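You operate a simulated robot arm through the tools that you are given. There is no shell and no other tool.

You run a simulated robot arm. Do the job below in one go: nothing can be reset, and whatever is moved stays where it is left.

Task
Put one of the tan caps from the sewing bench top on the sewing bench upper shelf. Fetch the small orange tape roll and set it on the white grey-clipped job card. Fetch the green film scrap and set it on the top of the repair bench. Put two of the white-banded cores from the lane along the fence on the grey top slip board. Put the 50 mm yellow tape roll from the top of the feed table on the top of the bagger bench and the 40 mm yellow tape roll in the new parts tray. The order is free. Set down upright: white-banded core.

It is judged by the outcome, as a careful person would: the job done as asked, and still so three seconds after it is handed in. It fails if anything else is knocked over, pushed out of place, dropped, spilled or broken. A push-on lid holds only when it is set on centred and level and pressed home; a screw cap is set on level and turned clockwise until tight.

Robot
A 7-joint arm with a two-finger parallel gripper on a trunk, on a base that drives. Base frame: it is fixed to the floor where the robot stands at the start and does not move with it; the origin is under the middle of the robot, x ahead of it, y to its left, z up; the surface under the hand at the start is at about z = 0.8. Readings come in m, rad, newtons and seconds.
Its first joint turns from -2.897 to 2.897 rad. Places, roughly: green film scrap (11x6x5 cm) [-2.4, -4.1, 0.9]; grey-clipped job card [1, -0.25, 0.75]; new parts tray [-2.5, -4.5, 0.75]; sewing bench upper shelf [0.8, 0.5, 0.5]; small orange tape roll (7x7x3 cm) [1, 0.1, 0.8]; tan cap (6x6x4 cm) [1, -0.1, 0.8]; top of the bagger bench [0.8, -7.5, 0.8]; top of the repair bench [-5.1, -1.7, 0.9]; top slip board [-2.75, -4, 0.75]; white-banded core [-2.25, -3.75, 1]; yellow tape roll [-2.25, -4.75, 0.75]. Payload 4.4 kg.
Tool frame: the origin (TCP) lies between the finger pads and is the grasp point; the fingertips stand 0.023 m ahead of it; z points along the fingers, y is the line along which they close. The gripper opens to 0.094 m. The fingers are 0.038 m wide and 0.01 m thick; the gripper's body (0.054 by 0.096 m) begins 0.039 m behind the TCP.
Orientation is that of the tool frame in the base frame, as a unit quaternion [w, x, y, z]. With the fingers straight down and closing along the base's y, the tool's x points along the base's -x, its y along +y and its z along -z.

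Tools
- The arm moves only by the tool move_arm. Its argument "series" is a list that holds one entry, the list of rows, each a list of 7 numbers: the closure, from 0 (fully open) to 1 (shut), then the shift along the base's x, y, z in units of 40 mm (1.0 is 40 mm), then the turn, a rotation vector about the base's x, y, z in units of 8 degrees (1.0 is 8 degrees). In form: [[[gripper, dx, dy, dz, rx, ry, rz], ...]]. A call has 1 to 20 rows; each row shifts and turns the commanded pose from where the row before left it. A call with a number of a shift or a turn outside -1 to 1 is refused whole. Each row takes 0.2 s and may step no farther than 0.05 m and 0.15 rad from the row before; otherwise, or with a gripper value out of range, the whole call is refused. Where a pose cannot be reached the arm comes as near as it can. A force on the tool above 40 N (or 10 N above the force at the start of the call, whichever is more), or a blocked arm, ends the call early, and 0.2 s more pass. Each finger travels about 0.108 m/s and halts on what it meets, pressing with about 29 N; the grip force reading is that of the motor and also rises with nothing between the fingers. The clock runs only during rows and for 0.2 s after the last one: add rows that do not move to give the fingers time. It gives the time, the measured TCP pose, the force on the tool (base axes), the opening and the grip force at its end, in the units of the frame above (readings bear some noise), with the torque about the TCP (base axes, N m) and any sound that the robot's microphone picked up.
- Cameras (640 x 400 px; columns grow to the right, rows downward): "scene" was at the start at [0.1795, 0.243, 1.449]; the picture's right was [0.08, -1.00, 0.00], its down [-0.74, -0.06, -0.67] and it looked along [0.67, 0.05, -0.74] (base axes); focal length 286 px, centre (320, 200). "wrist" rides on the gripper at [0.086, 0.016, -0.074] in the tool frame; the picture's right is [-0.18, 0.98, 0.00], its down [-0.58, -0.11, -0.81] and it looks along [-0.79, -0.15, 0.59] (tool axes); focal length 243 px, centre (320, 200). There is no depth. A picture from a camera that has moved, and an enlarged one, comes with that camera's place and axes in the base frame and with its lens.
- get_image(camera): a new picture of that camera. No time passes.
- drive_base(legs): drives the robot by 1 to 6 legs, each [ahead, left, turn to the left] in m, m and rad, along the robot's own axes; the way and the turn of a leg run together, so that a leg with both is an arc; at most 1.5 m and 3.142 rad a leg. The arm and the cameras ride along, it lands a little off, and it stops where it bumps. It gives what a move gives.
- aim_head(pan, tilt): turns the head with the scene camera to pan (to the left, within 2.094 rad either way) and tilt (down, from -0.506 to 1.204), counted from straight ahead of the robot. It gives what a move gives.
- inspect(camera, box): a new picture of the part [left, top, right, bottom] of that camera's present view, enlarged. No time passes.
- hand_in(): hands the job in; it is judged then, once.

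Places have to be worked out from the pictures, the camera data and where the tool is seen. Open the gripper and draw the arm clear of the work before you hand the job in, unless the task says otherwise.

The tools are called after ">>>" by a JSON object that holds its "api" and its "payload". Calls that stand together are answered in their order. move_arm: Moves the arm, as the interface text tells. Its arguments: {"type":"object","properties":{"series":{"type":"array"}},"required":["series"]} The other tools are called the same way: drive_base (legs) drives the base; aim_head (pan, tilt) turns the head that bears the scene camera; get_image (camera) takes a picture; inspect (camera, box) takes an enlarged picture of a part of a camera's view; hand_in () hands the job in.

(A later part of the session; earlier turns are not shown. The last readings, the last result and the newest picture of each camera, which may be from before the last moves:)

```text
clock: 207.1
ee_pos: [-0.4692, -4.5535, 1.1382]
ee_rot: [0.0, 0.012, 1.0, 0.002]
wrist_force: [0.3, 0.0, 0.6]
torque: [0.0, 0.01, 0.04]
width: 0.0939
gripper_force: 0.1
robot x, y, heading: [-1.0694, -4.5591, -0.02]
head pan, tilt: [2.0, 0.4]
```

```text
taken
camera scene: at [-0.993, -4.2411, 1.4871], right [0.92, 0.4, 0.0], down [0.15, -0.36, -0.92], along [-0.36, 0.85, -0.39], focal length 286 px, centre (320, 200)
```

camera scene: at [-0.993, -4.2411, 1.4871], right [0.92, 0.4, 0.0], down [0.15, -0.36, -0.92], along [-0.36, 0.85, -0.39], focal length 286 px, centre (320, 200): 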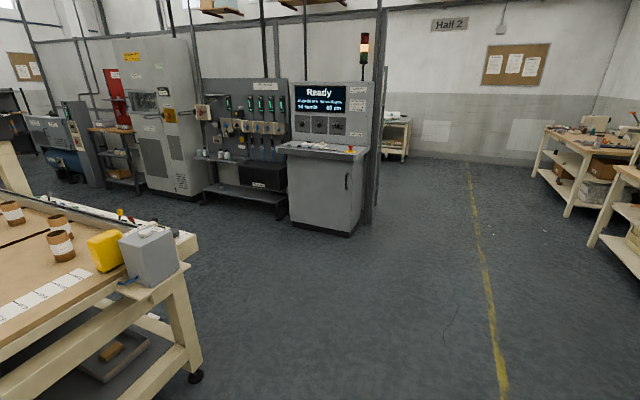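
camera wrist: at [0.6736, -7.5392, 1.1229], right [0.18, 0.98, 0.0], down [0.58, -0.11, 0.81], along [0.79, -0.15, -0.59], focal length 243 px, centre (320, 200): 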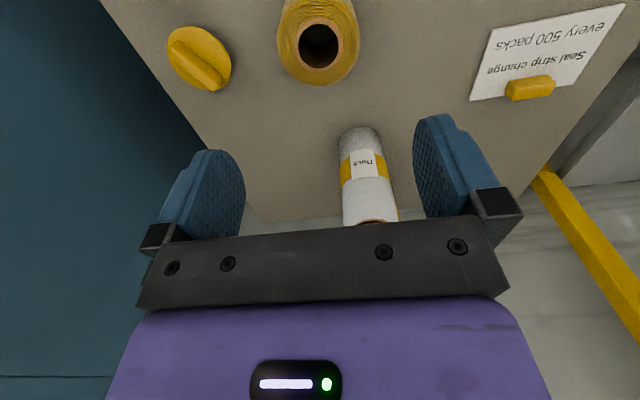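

From here I can see the cores' lane and the aisle past the consoles toward the repair bench. I turn around to face the feed table and drive up to the green scrap.

>>> {"api": "drive_base", "payload": {"legs": [[0, 0, 3.14], [0.5, -0.45, 0]]}}

>>> {"api": "aim_head", "payload": {"pan": 0.1, "tilt": 0.7}}

>>> {"api": "get_image", "payload": {"camera": "scene"}}

>>> {"api": "get_image", "payload": {"camera": "wrist"}}

```text
clock: 218.2
ee_pos: [-2.1467, -4.1231, 1.1388]
ee_rot: [0.002, 1.0, -0.005, 0.0]
wrist_force: [-0.4, -0.4, 0.2]
torque: [0.01, 0.0, -0.05]
width: 0.0941
gripper_force: 0.2
robot x, y, heading: [-1.5537, -4.1103, 3.13]
head pan, tilt: [2.0, 0.4]
```

```text
clock: 220.0
ee_pos: [-2.148, -4.1234, 1.1385]
ee_rot: [0.002, 1.0, -0.005, 0.0]
wrist_force: [-0.6, 0.6, -0.1]
torque: [0.03, -0.01, -0.05]
width: 0.094
gripper_force: 0.0
robot x, y, heading: [-1.5568, -4.1079, 3.134]
head pan, tilt: [0.099, 0.7]
```

```text
taken
camera scene: at [-1.7395, -4.3488, 1.4603], right [-0.09, 1.0, 0.0], down [0.64, 0.06, -0.76], along [-0.76, -0.07, -0.64], focal length 286 px, centre (320, 200)
```

scene: 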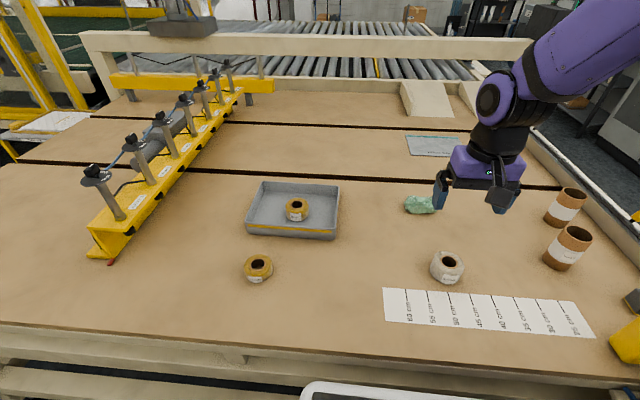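

```text
taken
camera wrist: at [-2.0616, -4.1414, 1.2138], right [-0.19, -0.98, 0.0], down [-0.58, 0.12, 0.81], along [-0.79, 0.15, -0.59], focal length 243 px, centre (320, 200)
```

wrist: 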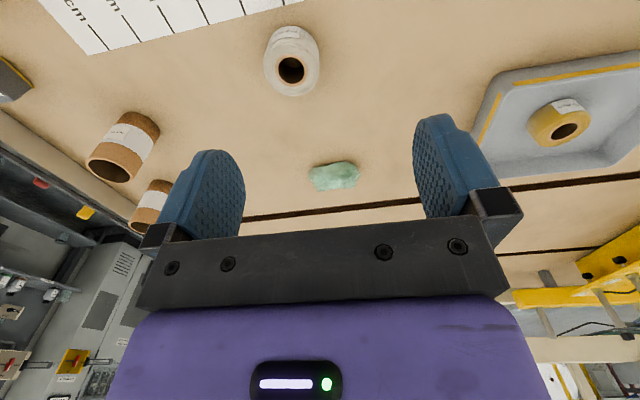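

Both views place the scrap at about [-2.446,-4.098]. I zoom in to see its shape and orientation.

>>> {"api": "inspect", "payload": {"camera": "wrist", "box": [280, 140, 390, 210]}}

>>> {"api": "inspect", "payload": {"camera": "scene", "box": [380, 170, 480, 240]}}

>>> {"api": "inspect", "payload": {"camera": "scene", "box": [380, 120, 640, 300]}}

```text
5.71 times, centred on (335, 175) of wrist
camera zoom: at [-2.0616, -4.1414, 1.2138], right [-0.19, -0.98, 0.0], down [-0.58, 0.12, 0.81], along [-0.79, 0.15, -0.59], focal length 1386 px, centre (234, 343)
```

zoom: 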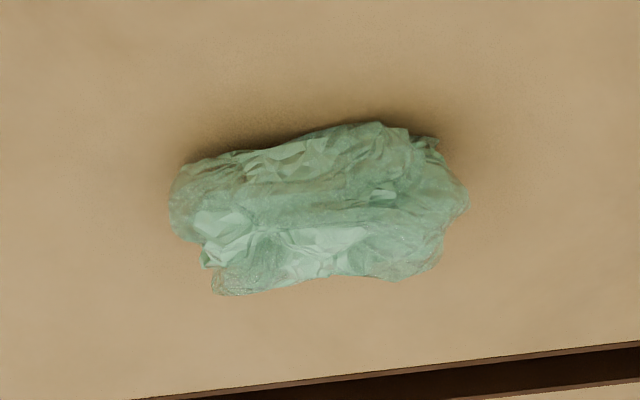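

```text
5.71 times, centred on (430, 205) of scene
camera zoom: at [-1.7395, -4.3488, 1.4603], right [-0.09, 1.0, 0.0], down [0.64, 0.06, -0.76], along [-0.76, -0.07, -0.64], focal length 1632 px, centre (-309, 171)
```

zoom: 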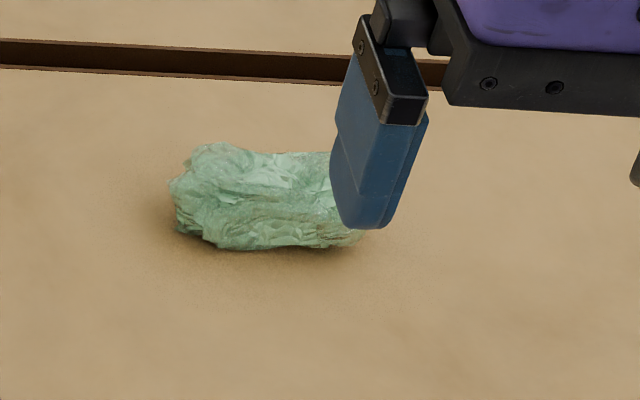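

```text
2.22 times, centred on (510, 210) of scene
camera zoom: at [-1.7395, -4.3488, 1.4603], right [-0.09, 1.0, 0.0], down [0.64, 0.06, -0.76], along [-0.76, -0.07, -0.64], focal length 635 px, centre (-102, 178)
```

zoom: 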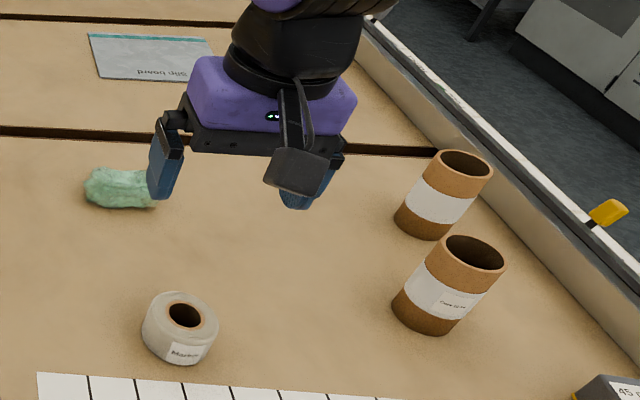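

The scrap lies with its long side along y, so I turn the tool 90° to close along x while moving above it.

>>> {"api": "move_arm", "payload": {"series": [[[0, -0.62, 0.053, -0.288, 0, 0, 0.9375], [0, -0.62, 0.053, -0.288, 0, 0, 0.9375], [0, -0.62, 0.053, -0.288, 0, 0, 0.9375], [0, -0.62, 0.053, -0.288, 0, 0, 0.9375], [0, -0.62, 0.053, -0.288, 0, 0, 0.9375], [0, -0.62, 0.053, -0.288, 0, 0, 0.9375], [0, -0.62, 0.053, -0.288, 0, 0, 0.9375], [0, -0.62, 0.053, -0.288, 0, 0, 0.9375], [0, -0.62, 0.053, -0.288, 0, 0, 0.9375], [0, -0.62, 0.053, -0.288, 0, 0, 0.9375], [0, -0.62, 0.053, -0.288, 0, 0, 0.9375], [0, -0.62, 0.053, -0.288, 0, 0, 0.9375], [0, 0, 0, 0, 0, 0, 0]]]}}

>>> {"api": "get_image", "payload": {"camera": "wrist"}}

>>> {"api": "get_image", "payload": {"camera": "scene"}}

```text
clock: 222.8
ee_pos: [-2.4449, -4.0978, 1.0001]
ee_rot: [0.002, 0.71, 0.704, 0.001]
wrist_force: [0.8, 0.0, -0.2]
torque: [0.01, 0.02, 0.03]
width: 0.0941
gripper_force: 0.1
robot x, y, heading: [-1.555, -4.1106, 3.131]
head pan, tilt: [0.099, 0.7]
```

```text
taken
camera wrist: at [-2.4293, -4.0125, 1.0748], right [0.98, -0.19, 0.0], down [-0.12, -0.58, 0.81], along [-0.15, -0.79, -0.59], focal length 243 px, centre (320, 200)
```

wrist: 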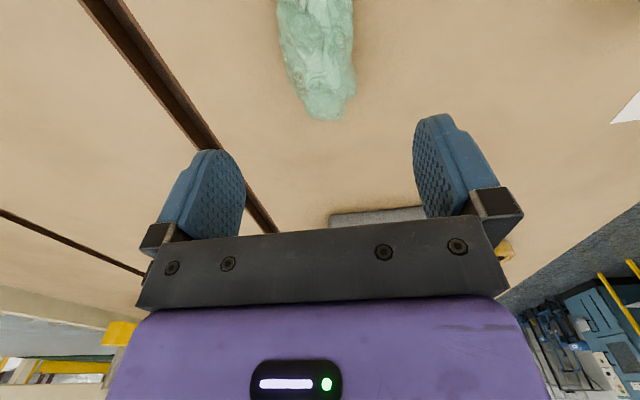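

```text
taken
camera scene: at [-1.7394, -4.3487, 1.4603], right [-0.09, 1.0, 0.0], down [0.64, 0.06, -0.76], along [-0.76, -0.07, -0.64], focal length 286 px, centre (320, 200)
```

scene: 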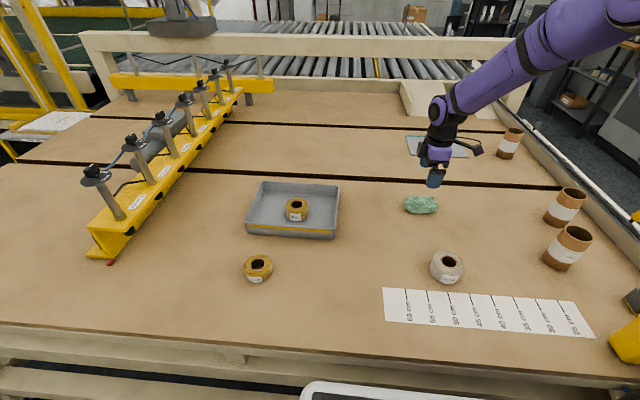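

Aligned. I descend over the scrap, close and see what width it stops at.

>>> {"api": "move_arm", "payload": {"series": [[[0, 0, 0, -0.9, 0, 0, 0], [0, 0, 0, -0.9, 0, 0, 0], [0, 0, 0, -0.8, 0, 0, 0], [0, 0, 0, -0.5, 0, 0, 0], [0, 0, 0, 0, 0, 0, 0], [0.3, 0, 0, 0, 0, 0, 0], [0.7, 0, 0, 0, 0, 0, 0], [1, 0, 0, 0, 0, 0, 0], [1, 0, 0, 0, 0, 0, 0], [1, 0, 0, 0, 0, 0, 0]]]}}

>>> {"api": "get_image", "payload": {"camera": "wrist"}}

```text
clock: 225.0
ee_pos: [-2.4449, -4.0969, 0.8765]
ee_rot: [0.001, 0.711, 0.703, 0.001]
wrist_force: [0.4, 0.2, 2.8]
torque: [0.05, -0.04, 0.03]
width: 0.0558
gripper_force: 29.0
robot x, y, heading: [-1.55, -4.1106, 3.133]
head pan, tilt: [0.099, 0.7]
```

```text
taken
camera wrist: at [-2.4291, -4.0125, 0.9517], right [0.98, -0.19, 0.0], down [-0.12, -0.58, 0.81], along [-0.15, -0.79, -0.59], focal length 243 px, centre (320, 200)
```

wrist: 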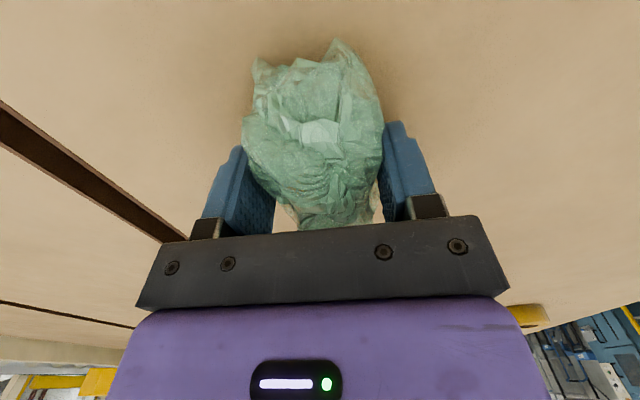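

The scrap is gripped at 56 mm. I lift and retract, then back off and look down the north aisle toward the repair bench.

>>> {"api": "move_arm", "payload": {"series": [[[1, 0, 0, 0.4, 0, 0, 0], [1, 0, 0, 0.8, 0, 0, 0], [1, 0, 0, 1, 0, 0, 0], [1, 0, 0, 1, 0, 0, 0], [1, 0, 0, 1, 0, 0, 0], [1, 0.5, 0, 1, 0, 0, 0], [1, 0.9, 0, 0.8, 0, 0, 0], [1, 1, 0, 0.3, 0, 0, 0], [1, 1, 0, 0, 0, 0, 0], [1, 1, 0, 0, 0, 0, 0], [1, 1, 0, 0, 0, 0, 0], [1, 1, 0, 0, 0, 0, 0], [1, 1, 0, 0, 0, 0, 0], [1, 0, 0, 0, 0, 0, 0]]]}}

>>> {"api": "get_image", "payload": {"camera": "wrist"}}

>>> {"api": "drive_base", "payload": {"legs": [[-0.45, 0, 0], [0, -1.4, 0]]}}

>>> {"api": "aim_head", "payload": {"pan": 0.0, "tilt": 0.45}}

>>> {"api": "get_image", "payload": {"camera": "scene"}}

```text
clock: 228.0
ee_pos: [-2.1499, -4.0992, 1.1289]
ee_rot: [0.002, 0.711, 0.703, 0.001]
wrist_force: [0.2, -0.4, -0.6]
torque: [-0.02, -0.06, -0.02]
width: 0.0541
gripper_force: 29.5
robot x, y, heading: [-1.5538, -4.1087, 3.13]
head pan, tilt: [0.099, 0.7]
```

```text
taken
camera wrist: at [-2.133, -4.0132, 1.2033], right [0.98, -0.19, 0.0], down [-0.12, -0.58, 0.81], along [-0.15, -0.79, -0.59], focal length 243 px, centre (320, 200)
```

wrist: 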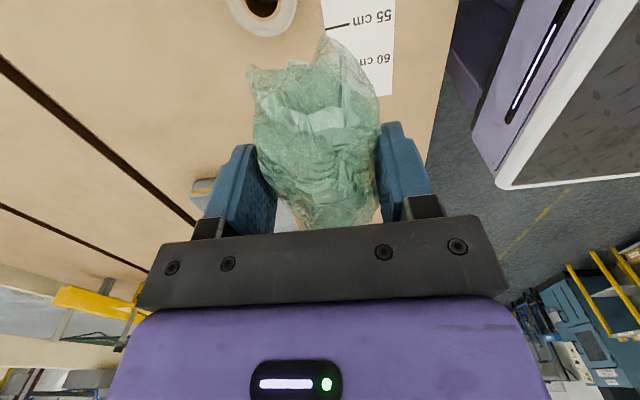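

```text
clock: 237.3
ee_pos: [-1.6979, -2.7083, 1.1283]
ee_rot: [0.002, 0.706, 0.708, 0.002]
wrist_force: [0.4, -0.1, -0.6]
torque: [0.01, -0.04, 0.0]
width: 0.0539
gripper_force: 28.9
robot x, y, heading: [-1.1008, -2.7129, -3.136]
head pan, tilt: [0.099, 0.7]
```

```text
clock: 238.1
ee_pos: [-1.6981, -2.7077, 1.1294]
ee_rot: [0.002, 0.706, 0.708, 0.001]
wrist_force: [1.3, -0.1, 0.6]
torque: [0.01, 0.0, 0.01]
width: 0.0542
gripper_force: 29.3
robot x, y, heading: [-1.1016, -2.7104, -3.137]
head pan, tilt: [0.0, 0.45]
```

```text
taken
camera scene: at [-1.2924, -2.9455, 1.4824], right [0.0, 1.0, 0.0], down [0.44, 0.0, -0.9], along [-0.9, 0.0, -0.44], focal length 286 px, centre (320, 200)
```

scene: 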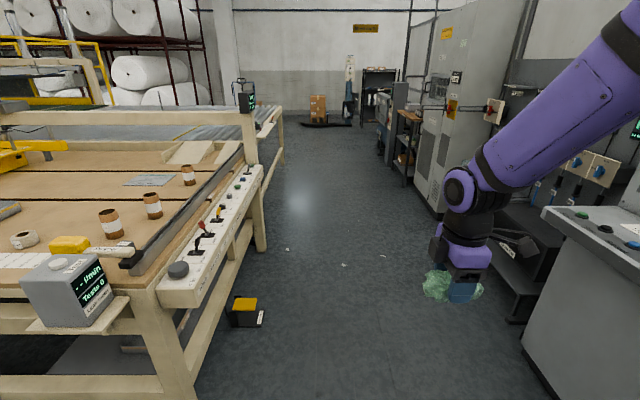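

The held scrap is fine. I zoom into the far right of the aisle where the repair bench should be.

>>> {"api": "inspect", "payload": {"camera": "scene", "box": [330, 60, 470, 200]}}

>>> {"api": "inspect", "payload": {"camera": "scene", "box": [60, 120, 300, 340]}}

```text
2.86 times, centred on (400, 130) of scene
camera zoom: at [-1.2924, -2.9455, 1.4824], right [0.0, 1.0, 0.0], down [0.44, 0.0, -0.9], along [-0.9, 0.0, -0.44], focal length 816 px, centre (91, 400)
```

zoom: 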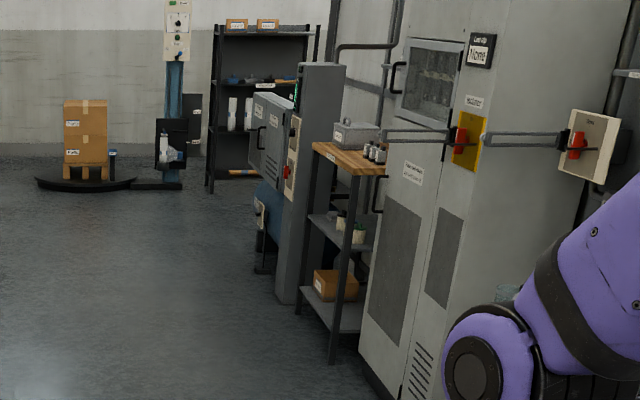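

```text
1.82 times, centred on (180, 230) of scene
camera zoom: at [-1.2924, -2.9455, 1.4824], right [0.0, 1.0, 0.0], down [0.44, 0.0, -0.9], along [-0.9, 0.0, -0.44], focal length 519 px, centre (574, 146)
```

zoom: 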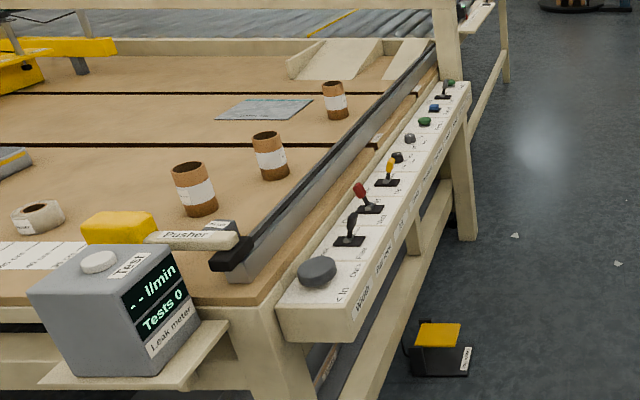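

The wooden-topped bench beyond the cabinet matches the repair bench's place, its front at about y=-1.85, x from -4.8 to -5.45. I drive down the aisle toward it.

>>> {"api": "drive_base", "payload": {"legs": [[1.3, 0, 0], [1.3, 0, 0]]}}

>>> {"api": "aim_head", "payload": {"pan": -0.6, "tilt": 0.5}}

>>> {"api": "get_image", "payload": {"camera": "scene"}}

>>> {"api": "aim_head", "payload": {"pan": 1.6, "tilt": 0.6}}

>>> {"api": "get_image", "payload": {"camera": "scene"}}

```text
clock: 250.7
ee_pos: [-4.2856, -2.7126, 1.1285]
ee_rot: [0.001, 0.708, 0.707, 0.001]
wrist_force: [-0.4, 0.1, -1.6]
torque: [0.0, 0.01, 0.0]
width: 0.054
gripper_force: 29.0
robot x, y, heading: [-3.6914, -2.7194, 3.14]
head pan, tilt: [0.0, 0.45]
```

```text
clock: 251.7
ee_pos: [-4.2859, -2.7135, 1.1272]
ee_rot: [0.001, 0.708, 0.707, 0.002]
wrist_force: [-0.9, 0.1, -0.8]
torque: [-0.03, 0.01, -0.02]
width: 0.0539
gripper_force: 29.2
robot x, y, heading: [-3.6903, -2.7181, 3.14]
head pan, tilt: [-0.6, 0.499]
```

```text
taken
camera scene: at [-3.8649, -2.9001, 1.478], right [0.56, 0.83, 0.0], down [0.4, -0.27, -0.88], along [-0.72, 0.5, -0.48], focal length 286 px, centre (320, 200)
```

scene: 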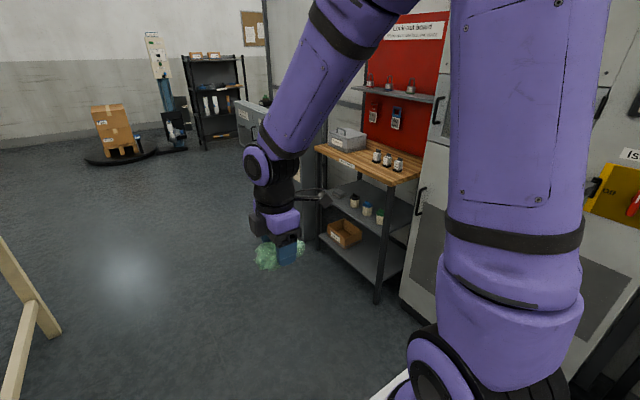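

```text
clock: 253.8
ee_pos: [-4.2861, -2.7117, 1.1289]
ee_rot: [0.001, 0.707, 0.707, 0.001]
wrist_force: [0.3, 0.2, -0.6]
torque: [-0.02, 0.0, -0.01]
width: 0.054
gripper_force: 29.4
robot x, y, heading: [-3.6913, -2.7169, 3.145]
head pan, tilt: [1.6, 0.6]
```

```text
taken
camera scene: at [-3.7872, -3.0398, 1.4689], right [-1.0, -0.03, 0.0], down [-0.02, 0.56, -0.83], along [0.02, -0.82, -0.56], focal length 286 px, centre (320, 200)
```

scene: 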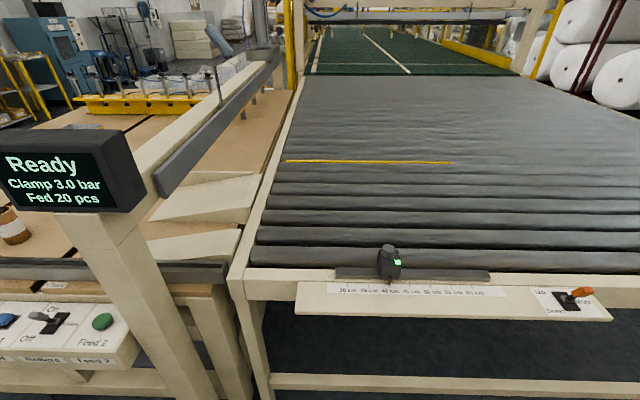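

I zoom on the repair bench to confirm its label and free space.

>>> {"api": "aim_head", "payload": {"pan": -0.6, "tilt": 0.5}}

>>> {"api": "inspect", "payload": {"camera": "scene", "box": [290, 100, 440, 200]}}

```text
clock: 255.9
ee_pos: [-4.2856, -2.7125, 1.1283]
ee_rot: [0.001, 0.708, 0.706, 0.001]
wrist_force: [0.0, 0.4, -0.9]
torque: [-0.01, -0.03, 0.01]
width: 0.054
gripper_force: 28.7
robot x, y, heading: [-3.6914, -2.7205, 3.142]
head pan, tilt: [-0.6, 0.499]
```

```text
4.00 times, centred on (365, 150) of scene
camera zoom: at [-3.8648, -2.9001, 1.478], right [0.56, 0.83, 0.0], down [0.4, -0.27, -0.88], along [-0.72, 0.5, -0.48], focal length 1143 px, centre (140, 400)
```

zoom: 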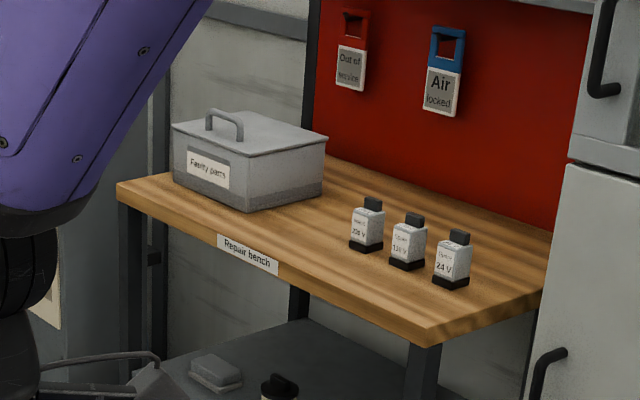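

The label reads "Repair bench"; its top is about z=0.85, and there is a free gap between the "Faulty parts" box and the three relays, around [-5.15,-1.745]. I drive on and turn to face the bench.

>>> {"api": "drive_base", "payload": {"legs": [[1.2, 0, 0], [0, 0, -1.571]]}}

>>> {"api": "aim_head", "payload": {"pan": 0.2, "tilt": 0.6}}

>>> {"api": "get_image", "payload": {"camera": "scene"}}

>>> {"api": "get_image", "payload": {"camera": "wrist"}}

```text
clock: 265.7
ee_pos: [-4.8824, -2.1257, 1.129]
ee_rot: [0.002, 1.0, 0.002, 0.0]
wrist_force: [-0.4, -0.5, -0.9]
torque: [0.0, 0.0, 0.0]
width: 0.0541
gripper_force: 28.9
robot x, y, heading: [-4.8839, -2.7193, 1.572]
head pan, tilt: [-0.6, 0.499]
```

```text
clock: 266.9
ee_pos: [-4.881, -2.1252, 1.1281]
ee_rot: [0.001, 1.0, 0.001, 0.0]
wrist_force: [0.4, 0.5, 0.6]
torque: [0.03, 0.01, -0.03]
width: 0.054
gripper_force: 29.0
robot x, y, heading: [-4.8839, -2.7227, 1.576]
head pan, tilt: [0.201, 0.6]
```

```text
taken
camera scene: at [-5.1367, -2.5343, 1.4689], right [0.98, 0.2, 0.0], down [0.12, -0.55, -0.83], along [-0.17, 0.81, -0.56], focal length 286 px, centre (320, 200)
```

scene: 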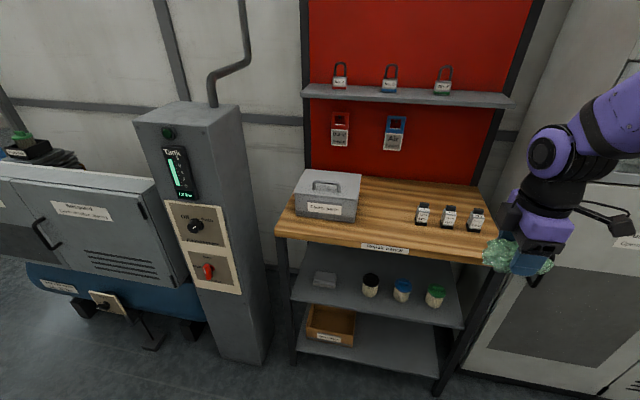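

```text
taken
camera wrist: at [-4.7965, -2.1424, 1.2034], right [-0.18, -0.98, 0.0], down [-0.58, 0.11, 0.81], along [-0.79, 0.14, -0.59], focal length 243 px, centre (320, 200)
```

wrist: 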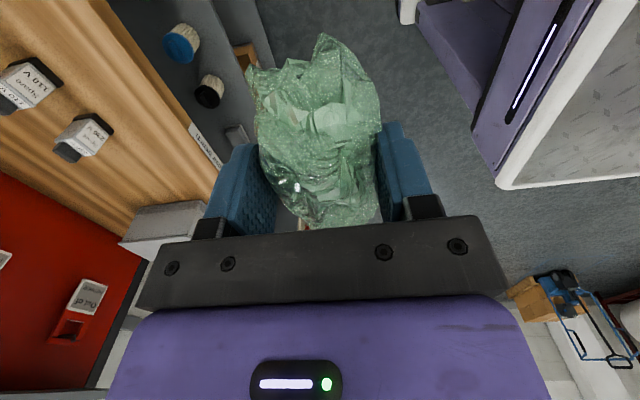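

The free gap between box and relays spans x≈-5.165 to -4.98. I turn the tool back so the camera faces the robot, then drive forward and left in front of the gap.

>>> {"api": "move_arm", "payload": {"series": [[[1, 0, 0, 0, 0, 0, -0.9375], [1, 0, 0, 0, 0, 0, -0.9375], [1, 0, 0, 0, 0, 0, -0.9375], [1, 0, 0, 0, 0, 0, -0.9375], [1, 0, 0, 0, 0, 0, -0.9375], [1, 0, 0, 0, 0, 0, -0.9375], [1, 0, 0, 0, 0, 0, -0.9375], [1, 0, 0, 0, 0, 0, -0.9375], [1, 0, 0, 0, 0, 0, -0.9375], [1, 0, 0, 0, 0, 0, -0.9375], [1, 0, 0, 0, 0, 0, -0.9375], [1, 0, 0, 0, 0, 0, -0.9375], [1, 0, 0, 0, 0, 0, 0]]]}}

>>> {"api": "drive_base", "payload": {"legs": [[0.3, 0.19, 0]]}}

>>> {"api": "get_image", "payload": {"camera": "wrist"}}

>>> {"api": "get_image", "payload": {"camera": "scene"}}

```text
clock: 269.7
ee_pos: [-4.8825, -2.1263, 1.1281]
ee_rot: [0.001, 0.708, -0.706, -0.001]
wrist_force: [-0.2, 0.0, -0.4]
torque: [0.0, 0.01, -0.03]
width: 0.0539
gripper_force: 29.1
robot x, y, heading: [-4.8879, -2.7194, 1.579]
head pan, tilt: [0.201, 0.6]
```

```text
clock: 272.0
ee_pos: [-5.0741, -1.8223, 1.1291]
ee_rot: [0.002, 0.71, -0.704, -0.002]
wrist_force: [0.0, 0.7, -0.2]
torque: [-0.01, 0.0, -0.02]
width: 0.0538
gripper_force: 28.6
robot x, y, heading: [-5.0745, -2.4196, 1.576]
head pan, tilt: [0.201, 0.6]
```

```text
taken
camera wrist: at [-5.0907, -1.9104, 1.2033], right [-0.98, 0.18, 0.0], down [0.11, 0.58, 0.81], along [0.14, 0.79, -0.59], focal length 243 px, centre (320, 200)
```

wrist: 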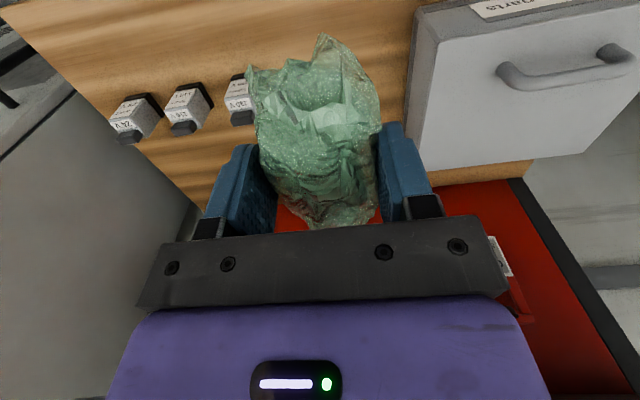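

```text
taken
camera scene: at [-5.3288, -2.2316, 1.4689], right [0.98, 0.21, 0.0], down [0.12, -0.55, -0.83], along [-0.17, 0.81, -0.57], focal length 286 px, centre (320, 200)
```

scene: 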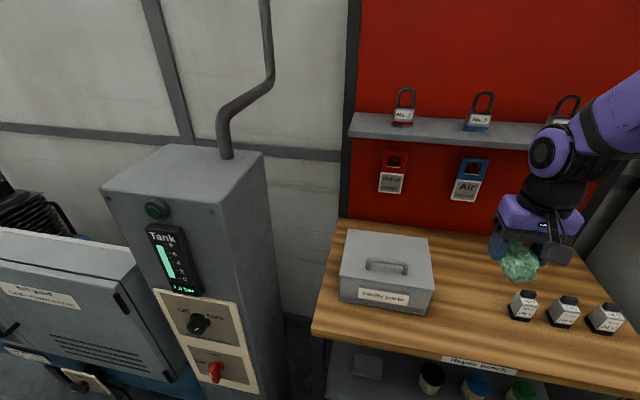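

The gap is centred at x≈-5.07, right under the hand. I move 4.5 cm further in and lower the scrap.

>>> {"api": "move_arm", "payload": {"series": [[[1, 0, 0.6, -0.5, 0, 0, 0], [1, 0, 0.53, -0.7, 0, 0, 0], [1, 0, 0, -0.9, 0, 0, 0], [1, 0, 0, -0.9, 0, 0, 0], [1, 0, 0, -0.9, 0, 0, 0], [1, 0, 0, -0.7, 0, 0, 0], [1, 0, 0, 0, 0, 0, 0]]]}}

>>> {"api": "get_image", "payload": {"camera": "wrist"}}

>>> {"api": "inspect", "payload": {"camera": "scene", "box": [400, 150, 640, 350]}}

```text
clock: 273.6
ee_pos: [-5.0747, -1.7772, 0.9448]
ee_rot: [0.002, 0.709, -0.705, -0.001]
wrist_force: [-0.3, -0.4, -0.3]
torque: [0.0, 0.01, 0.0]
width: 0.0537
gripper_force: 29.0
robot x, y, heading: [-5.0784, -2.4191, 1.574]
head pan, tilt: [0.201, 0.6]
```

```text
taken
camera wrist: at [-5.0904, -1.8656, 1.0192], right [-0.98, 0.18, 0.0], down [0.11, 0.58, 0.81], along [0.14, 0.79, -0.59], focal length 243 px, centre (320, 200)
```

wrist: 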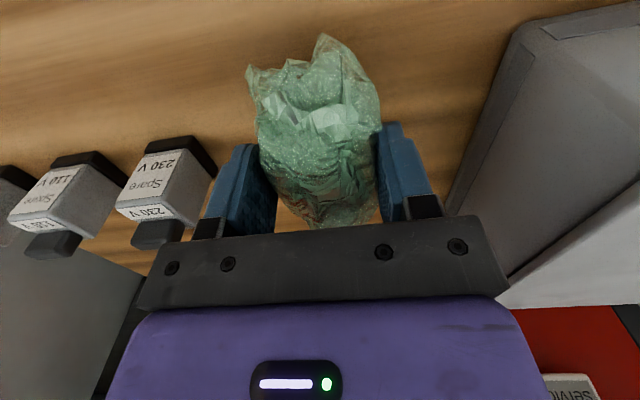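

```text
2.00 times, centred on (520, 250) of scene
camera zoom: at [-5.3287, -2.2318, 1.4689], right [0.98, 0.21, 0.0], down [0.12, -0.55, -0.83], along [-0.17, 0.81, -0.56], focal length 571 px, centre (-80, 100)
```

zoom: 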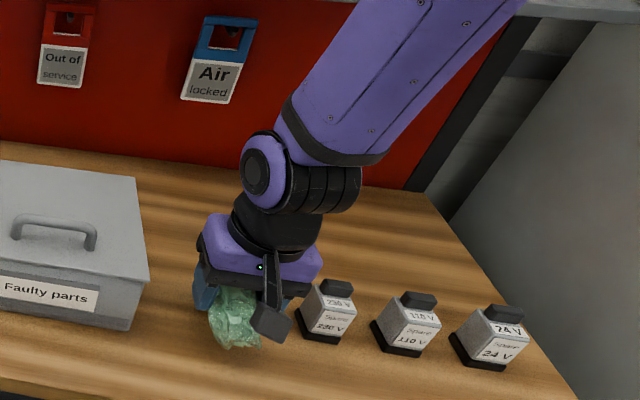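

There is enough side clearance if I open only partway. I lower in small steps to feel the bench top.

>>> {"api": "move_arm", "payload": {"series": [[[1, 0, 0, -0.3, 0, 0, 0], [1, 0, 0, -0.3, 0, 0, 0], [1, 0, 0, -0.15, 0, 0, 0], [1, 0, 0, -0.1, 0, 0, 0], [1, 0, 0, 0, 0, 0, 0]]]}}

>>> {"api": "get_image", "payload": {"camera": "wrist"}}

```text
clock: 274.8
ee_pos: [-5.0745, -1.7766, 0.9102]
ee_rot: [0.0, 0.709, -0.706, -0.002]
wrist_force: [0.9, 0.9, 16.2]
torque: [0.34, 0.26, 0.03]
width: 0.0544
gripper_force: 29.2
robot x, y, heading: [-5.077, -2.4171, 1.575]
head pan, tilt: [0.201, 0.6]
```

```text
taken
camera wrist: at [-5.0908, -1.8654, 0.9853], right [-0.98, 0.18, 0.0], down [0.11, 0.58, 0.81], along [0.14, 0.79, -0.59], focal length 243 px, centre (320, 200)
```

wrist: 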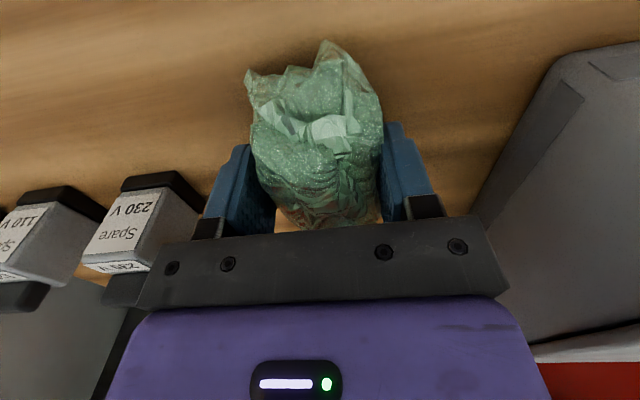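

Contact: the scrap rests on the bench. I open partway, check, and rise.

>>> {"api": "move_arm", "payload": {"series": [[[0.8, 0, 0, 0, 0, 0, 0], [0.5, 0, 0, 0, 0, 0, 0], [0.25, 0, 0, 0, 0, 0, 0], [0.2, 0, 0, 0, 0, 0, 0], [0.2, 0, 0, 0, 0, 0, 0], [0.2, 0, 0, 0.3, 0, 0, 0], [0.2, 0, 0, 0.8, 0, 0, 0], [0.2, 0, 0, 1, 0, 0, 0], [0.2, 0, 0, 1, 0, 0, 0], [0.2, 0, 0, 1, 0, 0, 0], [0.2, 0, 0, 1, 0, 0, 0], [0.2, 0, 0, 0, 0, 0, 0]]]}}

>>> {"api": "get_image", "payload": {"camera": "wrist"}}

>>> {"api": "get_image", "payload": {"camera": "scene"}}

```text
clock: 277.4
ee_pos: [-5.0736, -1.778, 1.116]
ee_rot: [0.002, 0.709, -0.705, -0.001]
wrist_force: [0.4, 1.5, 0.5]
torque: [-0.02, 0.0, 0.04]
width: 0.0752
gripper_force: 0.1
robot x, y, heading: [-5.0732, -2.4171, 1.575]
head pan, tilt: [0.201, 0.6]
```

```text
taken
camera wrist: at [-5.0904, -1.8653, 1.1902], right [-0.98, 0.18, 0.0], down [0.11, 0.58, 0.81], along [0.14, 0.79, -0.59], focal length 243 px, centre (320, 200)
```

wrist: 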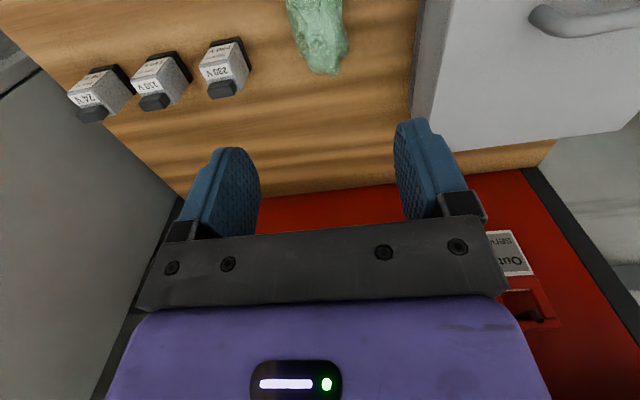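

```text
taken
camera scene: at [-5.3288, -2.2315, 1.4689], right [0.98, 0.21, 0.0], down [0.12, -0.55, -0.82], along [-0.17, 0.81, -0.57], focal length 286 px, centre (320, 200)
```

scene: 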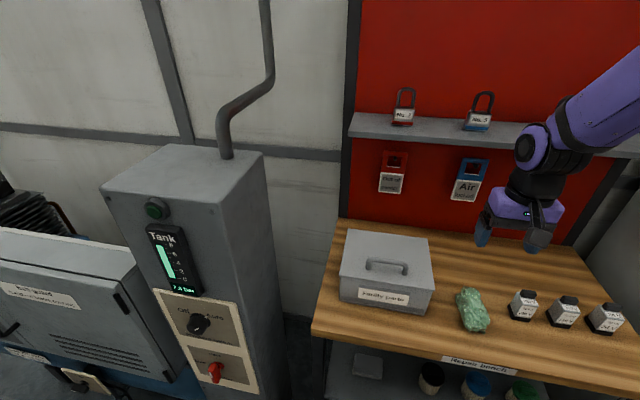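

The scrap lies on the repair bench between the box and the relays. I retract, back out, turn around and drive back along the aisle to the cores' lane.

>>> {"api": "move_arm", "payload": {"series": [[[0, 0, 0, 0.8, 0, 0, 0], [0, 0, -1, 0, 0, 0, 0], [0, 0, -1, 0, 0, 0, 0], [0, 0, 0, 0, 0, 0, 0]]]}}

>>> {"api": "drive_base", "payload": {"legs": [[-0.3, 0, 0], [0, 0, -3.14], [0, 1.1, 0]]}}

>>> {"api": "aim_head", "payload": {"pan": 0.2, "tilt": 0.55}}

>>> {"api": "get_image", "payload": {"camera": "scene"}}

```text
clock: 278.4
ee_pos: [-5.0736, -1.8582, 1.1469]
ee_rot: [0.002, 0.709, -0.705, -0.001]
wrist_force: [0.3, 0.9, -0.7]
torque: [0.02, -0.03, 0.0]
width: 0.0941
gripper_force: 0.1
robot x, y, heading: [-5.0733, -2.4202, 1.574]
head pan, tilt: [0.201, 0.6]
```

```text
clock: 293.0
ee_pos: [-3.9556, -3.2444, 1.1469]
ee_rot: [0.001, 0.694, 0.72, 0.001]
wrist_force: [0.7, -0.2, 0.5]
torque: [-0.02, 0.01, -0.05]
width: 0.0941
gripper_force: 0.0
robot x, y, heading: [-3.9698, -2.6831, -1.533]
head pan, tilt: [0.201, 0.6]
```

```text
clock: 293.6
ee_pos: [-3.9552, -3.2447, 1.1464]
ee_rot: [0.001, 0.694, 0.72, 0.001]
wrist_force: [0.0, -0.1, 0.0]
torque: [0.01, -0.01, 0.0]
width: 0.0941
gripper_force: 0.2
robot x, y, heading: [-3.9695, -2.6856, -1.534]
head pan, tilt: [0.201, 0.55]
```

```text
taken
camera scene: at [-3.7102, -2.8605, 1.4734], right [-0.97, -0.23, 0.0], down [-0.12, 0.51, -0.85], along [0.2, -0.83, -0.52], focal length 286 px, centre (320, 200)
```

scene: 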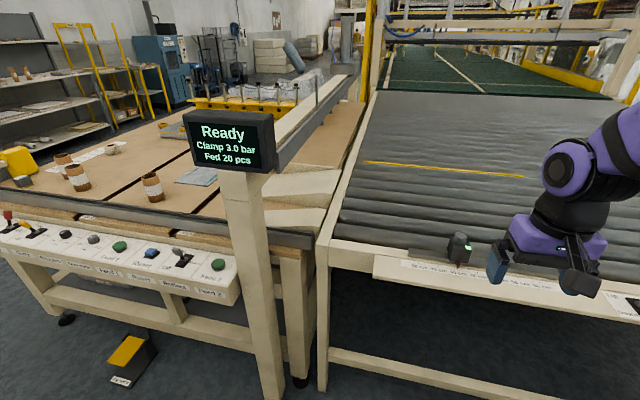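

The lane with three white-banded cores is in view, with the screen post and the foot pedal to avoid. I straighten up and move to the spot in front of the slip board between post and pedal.

>>> {"api": "drive_base", "payload": {"legs": [[0, 0, -0.037], [0, 1.03, 0]]}}

>>> {"api": "aim_head", "payload": {"pan": 0.1, "tilt": 0.7}}

>>> {"api": "get_image", "payload": {"camera": "scene"}}

>>> {"api": "get_image", "payload": {"camera": "wrist"}}

```text
clock: 299.3
ee_pos: [-2.9495, -3.2469, 1.1453]
ee_rot: [0.001, 0.709, 0.705, 0.001]
wrist_force: [0.0, 0.0, 0.1]
torque: [0.0, -0.02, 0.0]
width: 0.094
gripper_force: 0.1
robot x, y, heading: [-2.939, -2.6844, -1.577]
head pan, tilt: [0.201, 0.55]
```

```text
clock: 300.0
ee_pos: [-2.9492, -3.247, 1.1466]
ee_rot: [0.002, 0.709, 0.705, 0.001]
wrist_force: [-0.5, 0.4, -0.7]
torque: [0.01, 0.0, -0.01]
width: 0.0942
gripper_force: 0.1
robot x, y, heading: [-2.9389, -2.6857, -1.576]
head pan, tilt: [0.099, 0.7]
```

```text
taken
camera scene: at [-2.6986, -2.8702, 1.4603], right [-1.0, -0.1, 0.0], down [-0.06, 0.64, -0.77], along [0.07, -0.76, -0.64], focal length 286 px, centre (320, 200)
```

scene: 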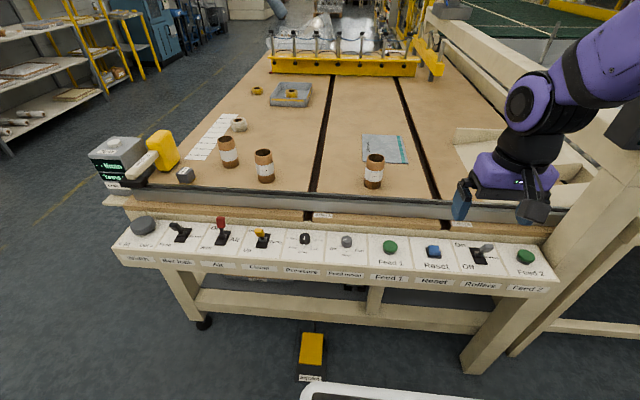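

```text
taken
camera wrist: at [-2.9339, -3.162, 1.2216], right [0.98, -0.19, 0.0], down [-0.11, -0.58, 0.81], along [-0.15, -0.79, -0.59], focal length 243 px, centre (320, 200)
```

wrist: 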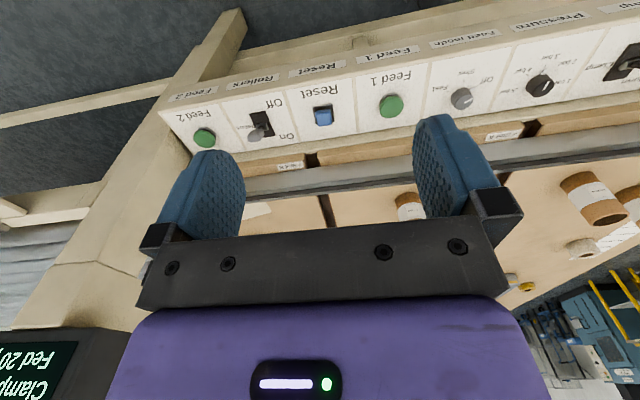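

I zoom in on the slip board and cores to measure them.

>>> {"api": "inspect", "payload": {"camera": "scene", "box": [330, 110, 450, 210]}}

>>> {"api": "inspect", "payload": {"camera": "scene", "box": [190, 110, 310, 210]}}

```text
4.00 times, centred on (390, 160) of scene
camera zoom: at [-2.6986, -2.8702, 1.4603], right [-1.0, -0.1, 0.0], down [-0.06, 0.64, -0.77], along [0.07, -0.76, -0.64], focal length 1143 px, centre (40, 360)
```

zoom: 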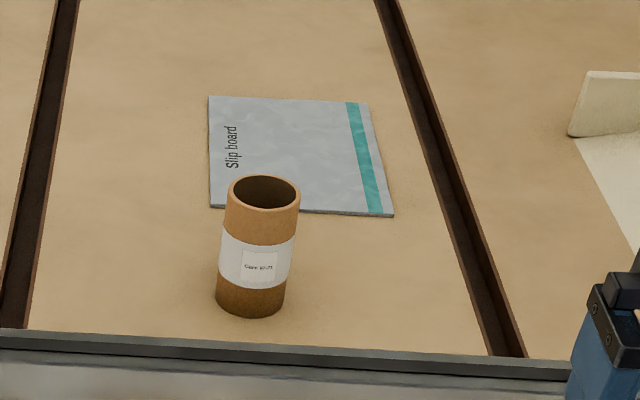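

```text
4.00 times, centred on (250, 160) of scene
camera zoom: at [-2.6986, -2.8702, 1.4603], right [-1.0, -0.1, 0.0], down [-0.06, 0.64, -0.77], along [0.07, -0.76, -0.64], focal length 1143 px, centre (600, 360)
```

zoom: 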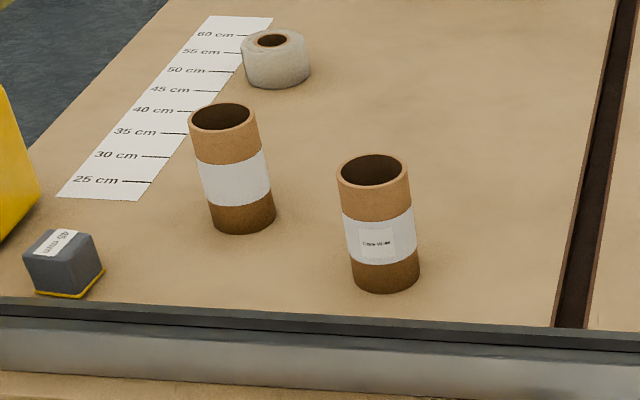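

Board: x -2.955…-2.777, y -4.078…-3.845. Core C stands at about [-2.809,-3.698], B at [-2.422,-3.704], 6 cm across and 11 cm tall. I turn the tool 90° so it closes along y and drive ahead to y≈-2.92.

>>> {"api": "move_arm", "payload": {"series": [[[0, 0, 0, 0, 0, 0, 0.9375], [0, 0, 0, 0, 0, 0, 0.9375], [0, 0, 0, 0, 0, 0, 0.9375], [0, 0, 0, 0, 0, 0, 0.9375], [0, 0, 0, 0, 0, 0, 0.9375], [0, 0, 0, 0, 0, 0, 0.9375], [0, 0, 0, 0, 0, 0, 0.9375], [0, 0, 0, 0, 0, 0, 0.9375], [0, 0, 0, 0, 0, 0, 0.9375], [0, 0, 0, 0, 0, 0, 0.9375], [0, 0, 0, 0, 0, 0, 0.9375], [0, 0, 0, 0, 0, 0, 0.9375], [0, 0, 0, 0, 0, 0, 0]]]}}

>>> {"api": "drive_base", "payload": {"legs": [[0.23, 0, 0]]}}

>>> {"api": "get_image", "payload": {"camera": "scene"}}

>>> {"api": "get_image", "payload": {"camera": "wrist"}}

```text
clock: 302.8
ee_pos: [-2.9501, -3.2476, 1.1468]
ee_rot: [0.0, 0.001, 1.0, 0.002]
wrist_force: [-0.1, 0.6, -0.2]
torque: [0.01, -0.01, -0.01]
width: 0.0939
gripper_force: 0.0
robot x, y, heading: [-2.9385, -2.6859, -1.577]
head pan, tilt: [0.099, 0.7]
```

```text
clock: 304.5
ee_pos: [-2.9495, -3.4786, 1.1471]
ee_rot: [0.0, 0.002, 1.0, 0.001]
wrist_force: [-0.1, 0.2, 0.5]
torque: [0.01, 0.0, 0.02]
width: 0.094
gripper_force: 0.0
robot x, y, heading: [-2.9429, -2.9175, -1.578]
head pan, tilt: [0.099, 0.7]
```

```text
taken
camera scene: at [-2.6996, -3.1011, 1.4603], right [-1.0, -0.1, 0.0], down [-0.06, 0.64, -0.76], along [0.07, -0.76, -0.64], focal length 286 px, centre (320, 200)
```

scene: 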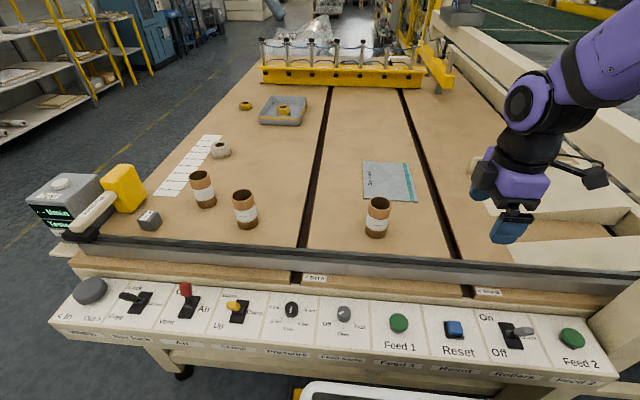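

```text
taken
camera wrist: at [-3.0376, -3.4629, 1.2217], right [0.19, 0.98, 0.0], down [0.58, -0.11, 0.81], along [0.79, -0.15, -0.59], focal length 243 px, centre (320, 200)
```

wrist: 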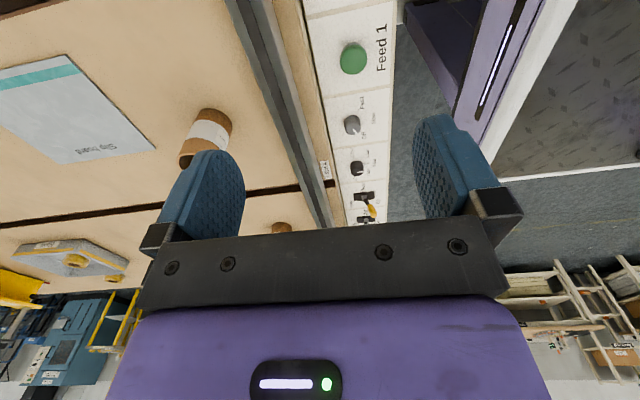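

In position with a gap to the panel. I zoom in on core C from both cameras to refine its position.

>>> {"api": "inspect", "payload": {"camera": "scene", "box": [340, 150, 440, 250]}}

>>> {"api": "inspect", "payload": {"camera": "wrist", "box": [100, 60, 300, 200]}}

```text
4.00 times, centred on (390, 200) of scene
camera zoom: at [-2.6996, -3.1011, 1.4603], right [-1.0, -0.1, 0.0], down [-0.06, 0.64, -0.76], along [0.07, -0.76, -0.64], focal length 1143 px, centre (40, 200)
```

zoom: 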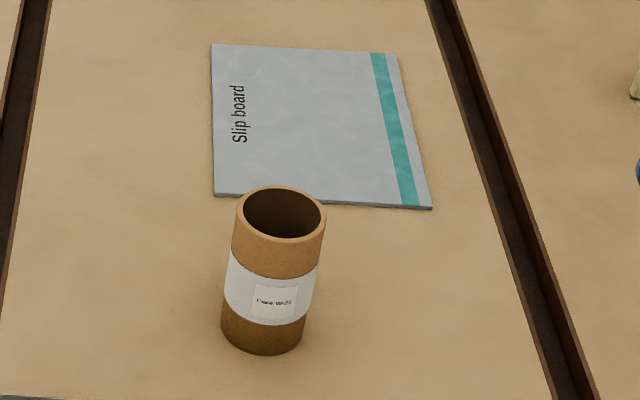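

```text
2.86 times, centred on (200, 130) of wrist
camera zoom: at [-3.0376, -3.4629, 1.2217], right [0.19, 0.98, 0.0], down [0.58, -0.11, 0.81], along [0.79, -0.15, -0.59], focal length 693 px, centre (663, 400)
```

zoom: 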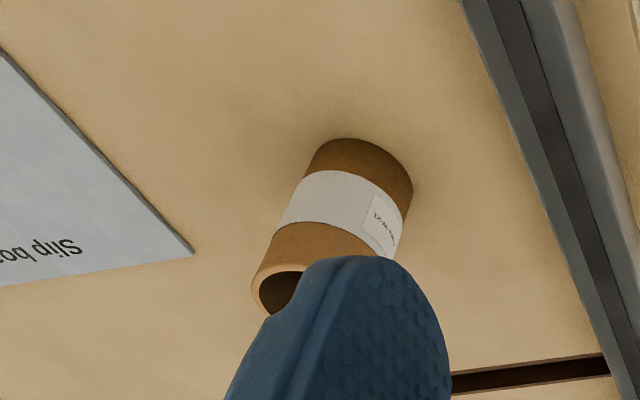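

Core C is confirmed at [-2.808,-3.698] and the board's near edge at y=-3.845. I move above core C.

>>> {"api": "move_arm", "payload": {"series": [[[0, 0.505, -0.784, -0.347, 0, 0, 0], [0, 0.505, -0.784, -0.347, 0, 0, 0], [0, 0.505, -0.784, -0.347, 0, 0, 0], [0, 0.505, -0.784, -0.347, 0, 0, 0], [0, 0.505, -0.784, -0.347, 0, 0, 0], [0, 0.505, -0.784, -0.347, 0, 0, 0], [0, 0.505, -0.784, -0.347, 0, 0, 0], [0, 0, 0, 0, 0, 0, 0]]]}}

>>> {"api": "get_image", "payload": {"camera": "wrist"}}

>>> {"api": "get_image", "payload": {"camera": "scene"}}

```text
clock: 306.3
ee_pos: [-2.809, -3.6979, 1.0493]
ee_rot: [0.0, 0.003, 1.0, 0.001]
wrist_force: [-0.1, -0.5, 0.3]
torque: [-0.01, 0.02, -0.02]
width: 0.094
gripper_force: 0.0
robot x, y, heading: [-2.945, -2.9157, -1.575]
head pan, tilt: [0.099, 0.7]
```

```text
taken
camera wrist: at [-2.896, -3.6826, 1.1235], right [0.19, 0.98, 0.0], down [0.58, -0.11, 0.81], along [0.79, -0.15, -0.59], focal length 243 px, centre (320, 200)
```

wrist: 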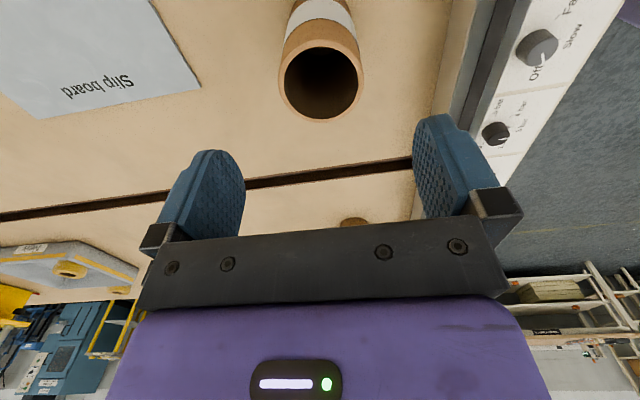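

```text
taken
camera scene: at [-2.6996, -3.101, 1.4603], right [-1.0, -0.1, 0.0], down [-0.06, 0.64, -0.76], along [0.07, -0.76, -0.64], focal length 286 px, centre (320, 200)
```

scene: 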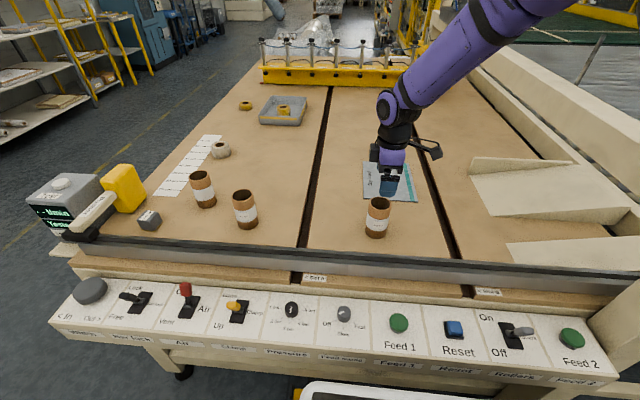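

Aligned over core C within 2 mm. I descend so the pads take its upper half, and close.

>>> {"api": "move_arm", "payload": {"series": [[[0, 0, 0, -0.9, 0, 0, 0], [0, 0, 0, -0.9, 0, 0, 0], [0, 0, 0, -0.8, 0, 0, 0], [0, 0, 0, -0.38, 0, 0, 0], [0, 0, 0, 0, 0, 0, 0], [0.3, 0, 0, 0, 0, 0, 0], [0.6, 0, 0, 0, 0, 0, 0], [1, 0, 0, 0, 0, 0, 0], [1, 0, 0, 0, 0, 0, 0], [1, 0, 0, 0, 0, 0, 0]]]}}

>>> {"api": "get_image", "payload": {"camera": "wrist"}}

```text
clock: 308.5
ee_pos: [-2.8084, -3.6967, 0.9307]
ee_rot: [0.0, 0.003, 1.0, 0.002]
wrist_force: [0.2, 0.5, -0.1]
torque: [0.0, -0.02, 0.04]
width: 0.0593
gripper_force: 29.3
robot x, y, heading: [-2.9461, -2.9146, -1.576]
head pan, tilt: [0.099, 0.7]
```

```text
taken
camera wrist: at [-2.8961, -3.6822, 1.0051], right [0.19, 0.98, 0.0], down [0.58, -0.11, 0.81], along [0.79, -0.15, -0.59], focal length 243 px, centre (320, 200)
```

wrist: 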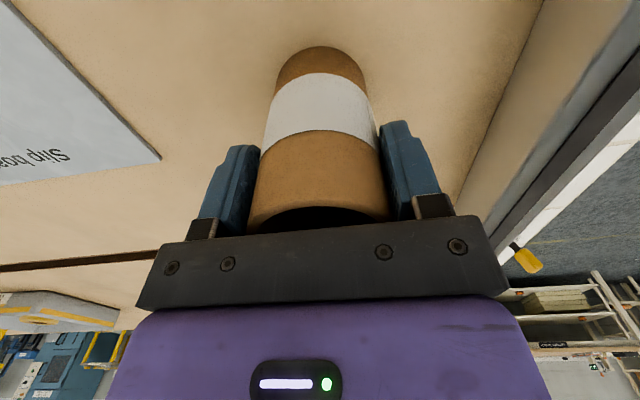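

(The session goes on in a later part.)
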